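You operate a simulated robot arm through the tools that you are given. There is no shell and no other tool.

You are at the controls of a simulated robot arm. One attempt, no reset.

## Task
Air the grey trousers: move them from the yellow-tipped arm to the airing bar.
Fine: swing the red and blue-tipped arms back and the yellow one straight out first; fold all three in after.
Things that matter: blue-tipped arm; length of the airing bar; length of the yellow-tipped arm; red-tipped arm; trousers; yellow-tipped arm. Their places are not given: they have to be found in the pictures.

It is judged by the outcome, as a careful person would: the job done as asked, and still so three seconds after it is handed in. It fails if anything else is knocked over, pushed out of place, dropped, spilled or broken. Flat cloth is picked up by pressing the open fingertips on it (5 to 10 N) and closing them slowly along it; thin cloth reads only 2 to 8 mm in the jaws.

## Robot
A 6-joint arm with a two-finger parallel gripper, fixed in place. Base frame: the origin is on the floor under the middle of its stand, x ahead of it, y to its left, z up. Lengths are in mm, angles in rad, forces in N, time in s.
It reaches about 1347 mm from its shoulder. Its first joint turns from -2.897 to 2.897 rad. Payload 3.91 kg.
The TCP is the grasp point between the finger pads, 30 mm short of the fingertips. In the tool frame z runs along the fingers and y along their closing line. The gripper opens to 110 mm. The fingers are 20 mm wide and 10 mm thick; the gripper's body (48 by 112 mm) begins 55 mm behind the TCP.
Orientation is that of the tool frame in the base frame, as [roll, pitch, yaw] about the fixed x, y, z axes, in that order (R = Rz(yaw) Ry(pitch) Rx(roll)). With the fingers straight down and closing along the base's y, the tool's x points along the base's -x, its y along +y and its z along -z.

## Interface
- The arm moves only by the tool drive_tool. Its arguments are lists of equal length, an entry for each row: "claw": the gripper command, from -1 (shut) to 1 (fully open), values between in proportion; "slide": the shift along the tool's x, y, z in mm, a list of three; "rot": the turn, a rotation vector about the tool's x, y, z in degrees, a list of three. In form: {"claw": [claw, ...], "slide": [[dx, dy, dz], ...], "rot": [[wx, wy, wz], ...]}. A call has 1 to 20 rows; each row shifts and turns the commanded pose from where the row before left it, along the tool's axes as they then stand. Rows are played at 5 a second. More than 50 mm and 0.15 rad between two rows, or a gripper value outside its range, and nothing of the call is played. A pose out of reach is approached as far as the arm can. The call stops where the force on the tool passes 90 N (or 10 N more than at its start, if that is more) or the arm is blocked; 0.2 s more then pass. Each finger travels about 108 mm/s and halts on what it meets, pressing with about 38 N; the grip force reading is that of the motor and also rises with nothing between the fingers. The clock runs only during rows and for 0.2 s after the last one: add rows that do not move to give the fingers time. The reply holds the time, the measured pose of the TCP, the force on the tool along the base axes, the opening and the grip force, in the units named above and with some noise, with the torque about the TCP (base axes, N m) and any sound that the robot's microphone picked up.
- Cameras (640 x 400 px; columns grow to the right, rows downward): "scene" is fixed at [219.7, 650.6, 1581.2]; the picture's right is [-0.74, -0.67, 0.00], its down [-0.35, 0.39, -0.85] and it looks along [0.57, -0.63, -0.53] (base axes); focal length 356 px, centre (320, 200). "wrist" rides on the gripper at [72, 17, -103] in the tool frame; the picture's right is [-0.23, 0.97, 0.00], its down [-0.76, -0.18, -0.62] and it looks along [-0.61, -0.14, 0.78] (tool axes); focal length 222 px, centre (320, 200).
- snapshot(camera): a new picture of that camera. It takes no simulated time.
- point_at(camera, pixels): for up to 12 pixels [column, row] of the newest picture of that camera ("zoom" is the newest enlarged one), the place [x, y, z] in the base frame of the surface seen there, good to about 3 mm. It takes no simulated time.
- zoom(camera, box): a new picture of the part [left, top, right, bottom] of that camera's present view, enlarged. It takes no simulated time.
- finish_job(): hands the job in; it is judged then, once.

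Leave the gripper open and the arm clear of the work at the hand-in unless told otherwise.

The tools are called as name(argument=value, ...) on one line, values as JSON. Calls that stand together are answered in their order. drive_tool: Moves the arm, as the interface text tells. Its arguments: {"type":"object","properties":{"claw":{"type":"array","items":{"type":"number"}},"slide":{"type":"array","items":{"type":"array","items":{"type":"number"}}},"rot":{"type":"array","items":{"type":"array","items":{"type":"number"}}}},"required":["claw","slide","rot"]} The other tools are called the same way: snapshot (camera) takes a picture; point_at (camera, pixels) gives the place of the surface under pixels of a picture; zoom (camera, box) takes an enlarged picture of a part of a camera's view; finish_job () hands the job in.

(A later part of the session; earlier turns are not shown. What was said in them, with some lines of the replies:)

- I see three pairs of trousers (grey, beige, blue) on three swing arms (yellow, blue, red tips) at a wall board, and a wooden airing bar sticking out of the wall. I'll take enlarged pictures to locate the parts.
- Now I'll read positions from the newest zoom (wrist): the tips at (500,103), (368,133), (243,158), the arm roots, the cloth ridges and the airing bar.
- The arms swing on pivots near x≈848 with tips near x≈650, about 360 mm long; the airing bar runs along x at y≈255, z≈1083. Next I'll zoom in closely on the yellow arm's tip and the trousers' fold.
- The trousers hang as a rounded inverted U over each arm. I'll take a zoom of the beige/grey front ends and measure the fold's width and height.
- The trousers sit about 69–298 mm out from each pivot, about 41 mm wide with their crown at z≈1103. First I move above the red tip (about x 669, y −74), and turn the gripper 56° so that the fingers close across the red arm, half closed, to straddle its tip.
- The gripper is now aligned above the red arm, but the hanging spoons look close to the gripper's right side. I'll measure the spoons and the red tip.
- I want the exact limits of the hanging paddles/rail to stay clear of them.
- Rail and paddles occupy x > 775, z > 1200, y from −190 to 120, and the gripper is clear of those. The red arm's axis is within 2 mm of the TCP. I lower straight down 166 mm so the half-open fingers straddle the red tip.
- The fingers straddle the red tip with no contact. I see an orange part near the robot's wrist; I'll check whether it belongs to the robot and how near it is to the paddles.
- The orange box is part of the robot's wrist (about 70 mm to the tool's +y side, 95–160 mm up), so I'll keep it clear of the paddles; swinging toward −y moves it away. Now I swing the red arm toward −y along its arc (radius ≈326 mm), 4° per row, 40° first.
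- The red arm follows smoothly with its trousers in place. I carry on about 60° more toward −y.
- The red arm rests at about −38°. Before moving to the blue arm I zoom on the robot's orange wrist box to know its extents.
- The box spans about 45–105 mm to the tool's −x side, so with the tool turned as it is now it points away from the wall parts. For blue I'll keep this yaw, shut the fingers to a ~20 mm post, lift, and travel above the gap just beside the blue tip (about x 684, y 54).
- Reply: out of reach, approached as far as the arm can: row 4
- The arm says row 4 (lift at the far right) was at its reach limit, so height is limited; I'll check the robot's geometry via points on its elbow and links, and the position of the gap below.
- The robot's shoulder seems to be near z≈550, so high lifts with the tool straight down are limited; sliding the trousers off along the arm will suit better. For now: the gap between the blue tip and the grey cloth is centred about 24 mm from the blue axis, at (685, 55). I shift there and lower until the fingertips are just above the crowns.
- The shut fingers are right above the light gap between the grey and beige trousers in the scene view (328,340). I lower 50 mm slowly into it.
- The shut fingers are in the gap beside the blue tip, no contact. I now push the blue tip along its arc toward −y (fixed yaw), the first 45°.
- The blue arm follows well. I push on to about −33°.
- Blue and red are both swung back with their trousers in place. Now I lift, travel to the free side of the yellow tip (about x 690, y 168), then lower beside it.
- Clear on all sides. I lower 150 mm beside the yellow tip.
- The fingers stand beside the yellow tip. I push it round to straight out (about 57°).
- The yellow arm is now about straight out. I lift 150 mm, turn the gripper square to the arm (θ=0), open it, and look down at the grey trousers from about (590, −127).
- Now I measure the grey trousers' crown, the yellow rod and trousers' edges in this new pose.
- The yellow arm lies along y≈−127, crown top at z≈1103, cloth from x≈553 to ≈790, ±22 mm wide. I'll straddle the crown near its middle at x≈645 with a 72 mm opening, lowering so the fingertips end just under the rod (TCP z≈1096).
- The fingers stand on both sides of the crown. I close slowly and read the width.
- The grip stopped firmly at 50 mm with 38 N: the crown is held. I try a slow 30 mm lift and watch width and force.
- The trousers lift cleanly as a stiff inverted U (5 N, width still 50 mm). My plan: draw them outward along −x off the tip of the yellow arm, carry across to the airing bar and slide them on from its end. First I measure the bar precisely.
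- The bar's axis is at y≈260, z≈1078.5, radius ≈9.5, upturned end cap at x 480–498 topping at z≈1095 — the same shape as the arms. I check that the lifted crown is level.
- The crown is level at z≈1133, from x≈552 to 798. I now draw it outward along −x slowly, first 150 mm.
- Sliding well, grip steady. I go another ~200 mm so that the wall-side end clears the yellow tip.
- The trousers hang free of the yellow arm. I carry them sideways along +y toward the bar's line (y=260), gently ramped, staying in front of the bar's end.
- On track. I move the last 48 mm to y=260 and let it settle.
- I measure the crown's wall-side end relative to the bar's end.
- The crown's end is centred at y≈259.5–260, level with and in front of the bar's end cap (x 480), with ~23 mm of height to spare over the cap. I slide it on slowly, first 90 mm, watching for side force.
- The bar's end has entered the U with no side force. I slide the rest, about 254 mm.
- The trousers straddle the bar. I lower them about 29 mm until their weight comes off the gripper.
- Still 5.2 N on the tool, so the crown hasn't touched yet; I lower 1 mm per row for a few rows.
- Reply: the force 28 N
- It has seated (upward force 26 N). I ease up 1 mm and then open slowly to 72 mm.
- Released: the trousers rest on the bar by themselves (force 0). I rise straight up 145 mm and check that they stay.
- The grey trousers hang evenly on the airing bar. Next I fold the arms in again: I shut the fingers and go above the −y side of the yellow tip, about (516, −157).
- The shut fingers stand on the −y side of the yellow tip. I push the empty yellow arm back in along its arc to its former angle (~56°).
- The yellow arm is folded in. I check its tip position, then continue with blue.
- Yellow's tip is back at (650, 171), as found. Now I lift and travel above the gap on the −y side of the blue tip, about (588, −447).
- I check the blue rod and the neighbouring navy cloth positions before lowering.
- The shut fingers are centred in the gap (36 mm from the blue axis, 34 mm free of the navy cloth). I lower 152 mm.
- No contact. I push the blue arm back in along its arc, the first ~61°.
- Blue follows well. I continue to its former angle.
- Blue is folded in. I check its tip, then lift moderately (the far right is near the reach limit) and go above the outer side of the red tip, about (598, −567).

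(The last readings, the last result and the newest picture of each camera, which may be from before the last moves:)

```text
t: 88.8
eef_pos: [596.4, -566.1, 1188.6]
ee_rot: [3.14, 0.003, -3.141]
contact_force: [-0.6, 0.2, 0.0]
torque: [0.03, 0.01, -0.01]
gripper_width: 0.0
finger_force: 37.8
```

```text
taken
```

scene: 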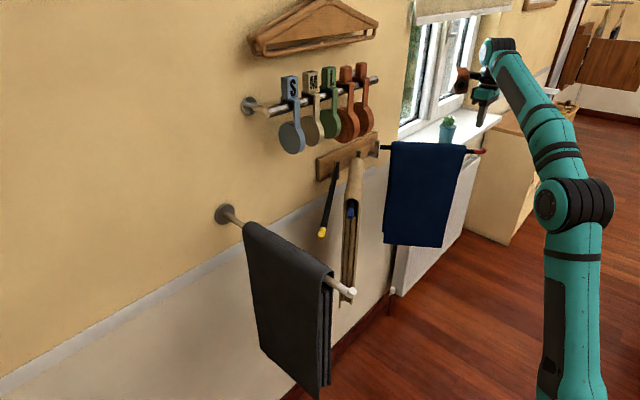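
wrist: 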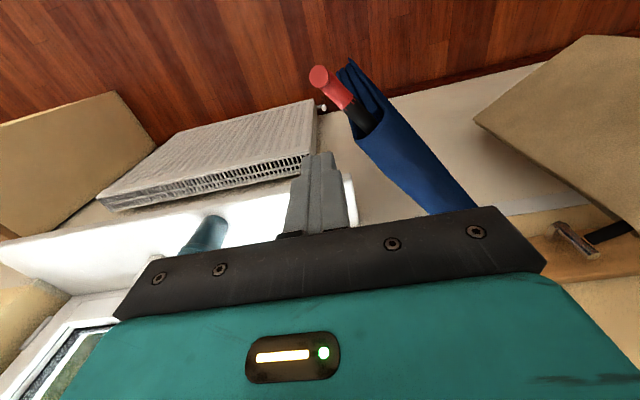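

Blue's tip is back at (650, 64). I check the red rod against the fingers before lowering.

point_at(camera="wrist", pixels=[[319, 76], [340, 98], [357, 118], [375, 135], [380, 160], [335, 180], [205, 235]])

```text
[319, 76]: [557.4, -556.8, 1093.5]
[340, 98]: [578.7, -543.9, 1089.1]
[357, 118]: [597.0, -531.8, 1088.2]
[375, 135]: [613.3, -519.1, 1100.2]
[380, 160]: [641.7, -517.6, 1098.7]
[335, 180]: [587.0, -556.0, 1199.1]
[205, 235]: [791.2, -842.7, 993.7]
```

The fingers are 30 mm outside the red axis. I shift 4 mm further out and lower 102 mm.

drive_tool(claw=[-1, -1, -1, -1, -1, -1], slide=[[-2.4, -3.2, 0], [0, 0, 35], [0, 0, 30], [0, 0, 22], [0, 0, 15], [0, 0, 0]], rot=[[0, 0, 0], [0, 0, 0], [0, 0, 0], [0, 0, 0], [0, 0, 0], [0, 0, 0]])

snapshot(camera="wrist")

```text
t: 90.2
eef_pos: [597.7, -568.8, 1088.4]
ee_rot: [3.141, 0.002, 3.141]
contact_force: [0.1, 0.6, -0.3]
torque: [-0.02, 0.03, -0.03]
gripper_width: 0.1
finger_force: 37.9
```

```text
taken
```

wrist: 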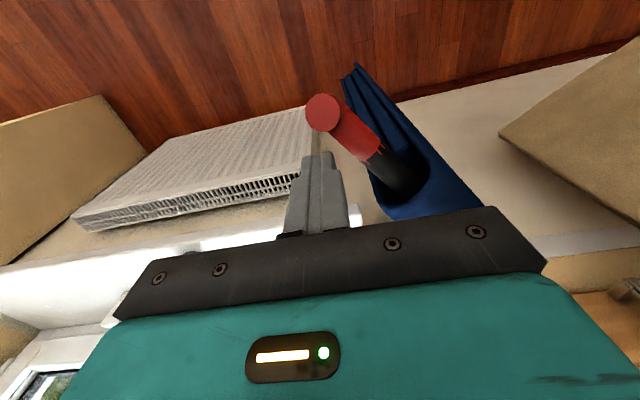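

No contact; the red tip is just beside the fingers. I push the red arm back in, the first ~61°.

drive_tool(claw=[-1, -1, -1, -1, -1, -1, -1, -1, -1, -1, -1, -1, -1, -1, -1, -1, -1], slide=[[7.7, 8.9, 0], [11.0, 13.9, 0], [13.4, 19.3, 0], [12.0, 20.2, 0], [10.6, 21.0, 0], [9.1, 21.7, 0], [7.6, 22.2, 0], [6.0, 22.7, 0], [4.4, 23.1, 0], [2.8, 23.3, 0], [1.1, 23.5, 0], [-0.5, 23.5, 0], [-2.1, 23.4, 0], [-3.8, 23.2, 0], [-5.4, 22.9, 0], [-6.9, 22.4, 0], [0, 0, 0]], rot=[[0, 0, 0], [0, 0, 0], [0, 0, 0], [0, 0, 0], [0, 0, 0], [0, 0, 0], [0, 0, 0], [0, 0, 0], [0, 0, 0], [0, 0, 0], [0, 0, 0], [0, 0, 0], [0, 0, 0], [0, 0, 0], [0, 0, 0], [0, 0, 0], [0, 0, 0]])

snapshot(camera="scene")

snapshot(camera="wrist")

```text
t: 93.8
eef_pos: [531.7, -234.1, 1087.0]
ee_rot: [3.14, 0.003, -3.141]
contact_force: [0.8, 0.2, -0.6]
torque: [0.02, 0.02, -0.03]
gripper_width: 0.0
finger_force: 37.7
```

```text
taken
```

scene: 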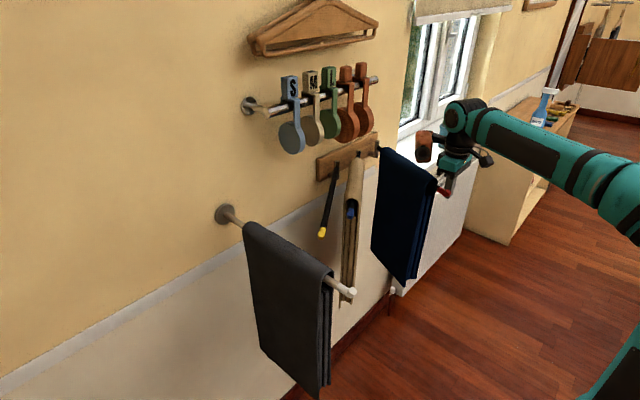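

```text
taken
```

wrist: 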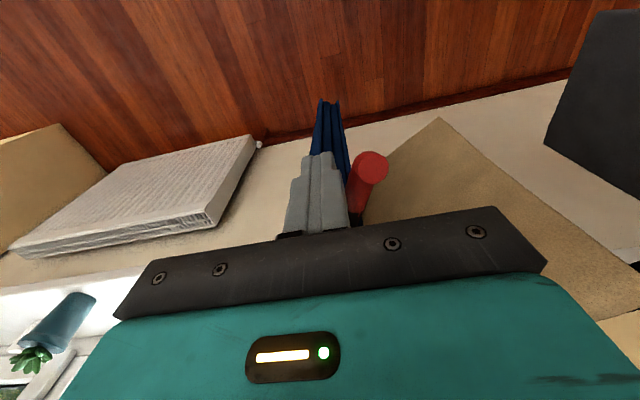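

Red follows well. I continue to its former angle.

drive_tool(claw=[-1, -1, -1, -1, -1, -1, -1, -1, -1, -1, -1], slide=[[-8.5, 21.9, 0], [-10.0, 21.3, 0], [-11.5, 20.5, 0], [-12.9, 19.7, 0], [-14.2, 18.7, 0], [-15.5, 17.7, 0], [-16.7, 16.6, 0], [-11.0, 9.7, 0], [-7.7, 6.4, 0], [-4.6, 3.6, 0], [0, 0, 0]], rot=[[0, 0, 0], [0, 0, 0], [0, 0, 0], [0, 0, 0], [0, 0, 0], [0, 0, 0], [0, 0, 0], [0, 0, 0], [0, 0, 0], [0, 0, 0], [0, 0, 0]])

snapshot(camera="scene")

snapshot(camera="wrist")

```text
t: 96.2
eef_pos: [646.0, -78.1, 1087.6]
ee_rot: [3.14, 0.004, -3.141]
contact_force: [-0.5, 0.6, -0.9]
torque: [0.01, 0.01, -0.01]
gripper_width: 0.0
finger_force: 37.9
```

```text
taken
```

scene: 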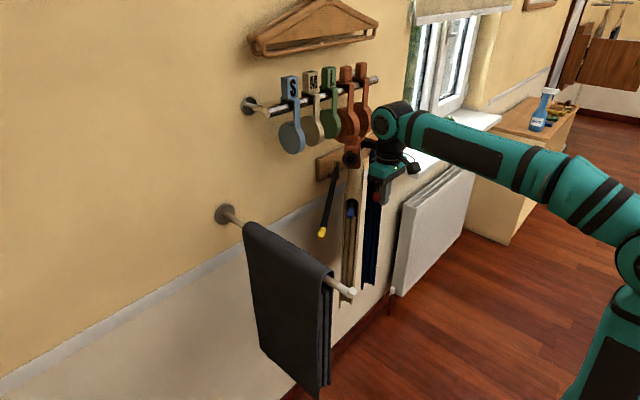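

```text
taken
```

wrist: 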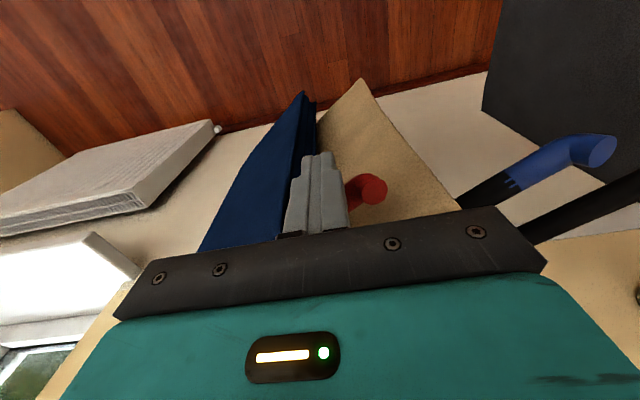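

All three arms are in. I back the fingers 5 mm off the red rod, rise straight up, then return to about the starting place and open the gripper.

point_at(camera="wrist", pixels=[[374, 190], [600, 152]])

drive_tool(claw=[-1, -1, -1, -1, -1, -1, -1, -1, -0.5, 0, 0.5, 1, 1, 1], slide=[[4.2, -2.8, 0], [0, 0, -20], [0, 0, -35], [0, 0, -40], [0, 0, -40], [30, -8, -25], [36, -15, -25], [40, -20, -20], [0, 0, 0], [0, 0, 0], [0, 0, 0], [0, 0, 0], [0, 0, 0], [0, 0, 0]], rot=[[0, 0, 0], [0, 0, 0], [0, 0, 0], [0, 0, 0], [0, 0, 0], [0, 0, 0], [0, 0, 0], [0, 0, 0], [0, 0, 0], [0, 0, 0], [0, 0, 0], [0, 0, 0], [0, 0, 0], [0, 0, 0]])

snapshot(camera="scene")

snapshot(camera="wrist")

```text
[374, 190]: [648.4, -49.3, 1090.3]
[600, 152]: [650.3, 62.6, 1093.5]
```

```text
t: 99.2
eef_pos: [535.2, -124.7, 1291.7]
ee_rot: [3.14, 0.003, 3.141]
contact_force: [0.2, -0.4, 0.0]
torque: [0.04, -0.02, -0.03]
gripper_width: 110.2
finger_force: 0.1
```

```text
taken
```

scene: 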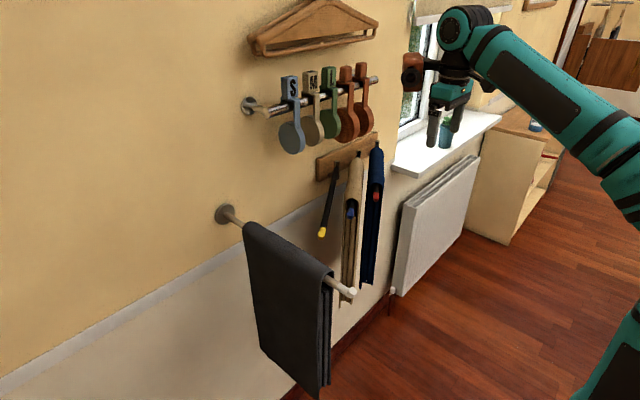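

```text
taken
```

wrist: 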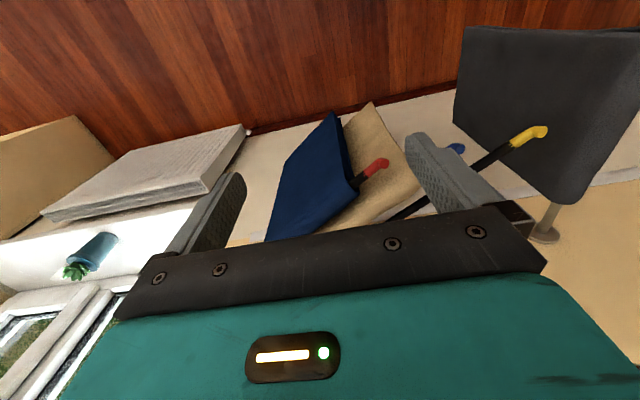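

Everything looks as wanted. One last close look at the bar and the arms before handing in.

zoom(camera="scene", box=[200, 130, 420, 400])

point_at(camera="scene", pixels=[[250, 226], [285, 245], [320, 266], [322, 232], [351, 211], [376, 196], [318, 395], [264, 345], [358, 155], [377, 145]])

```text
1.48 times, centred on (310, 265) of scene
```

zoom: 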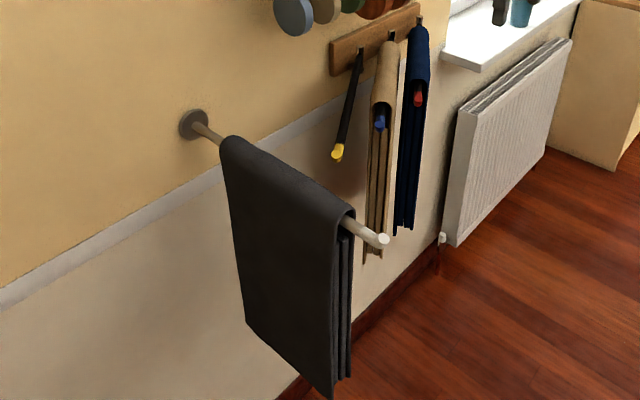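

```text
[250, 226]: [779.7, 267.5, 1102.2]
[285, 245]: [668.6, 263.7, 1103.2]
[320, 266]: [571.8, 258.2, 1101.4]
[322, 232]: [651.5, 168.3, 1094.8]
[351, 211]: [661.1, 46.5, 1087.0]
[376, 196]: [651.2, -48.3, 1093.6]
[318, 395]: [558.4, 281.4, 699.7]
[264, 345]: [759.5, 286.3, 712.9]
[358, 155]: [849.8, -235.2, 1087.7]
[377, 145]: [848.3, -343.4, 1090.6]
```

The grey trousers hang on the airing bar with the crown level at z≈1102, centred at y≈260. The three tips are back at their former places, and the beige and navy trousers are still on their arms. The gripper is open and clear, so I hand the job in.

finish_job()

```text
The job is handed in.
```

The grey trousers now hang on the airing bar, and I've handed the job in. At my last look they were level, with half on each side of the bar.

- **Arms:** I swung the red and blue-tipped arms back and the yellow one straight out first, as you suggested. Afterwards I folded all three in again, and their tips ended up within about 4 mm of where they started.
- **Everything else:** The beige and navy trousers are still on their arms. I saw nothing else knocked, moved or dropped.
- **Robot:** The gripper is open and the arm is clear of the work.

"Folded in" could also mean flat against the wall. I took it as the angle they had at the start, because any closer in and the hanging trousers would press against each other.
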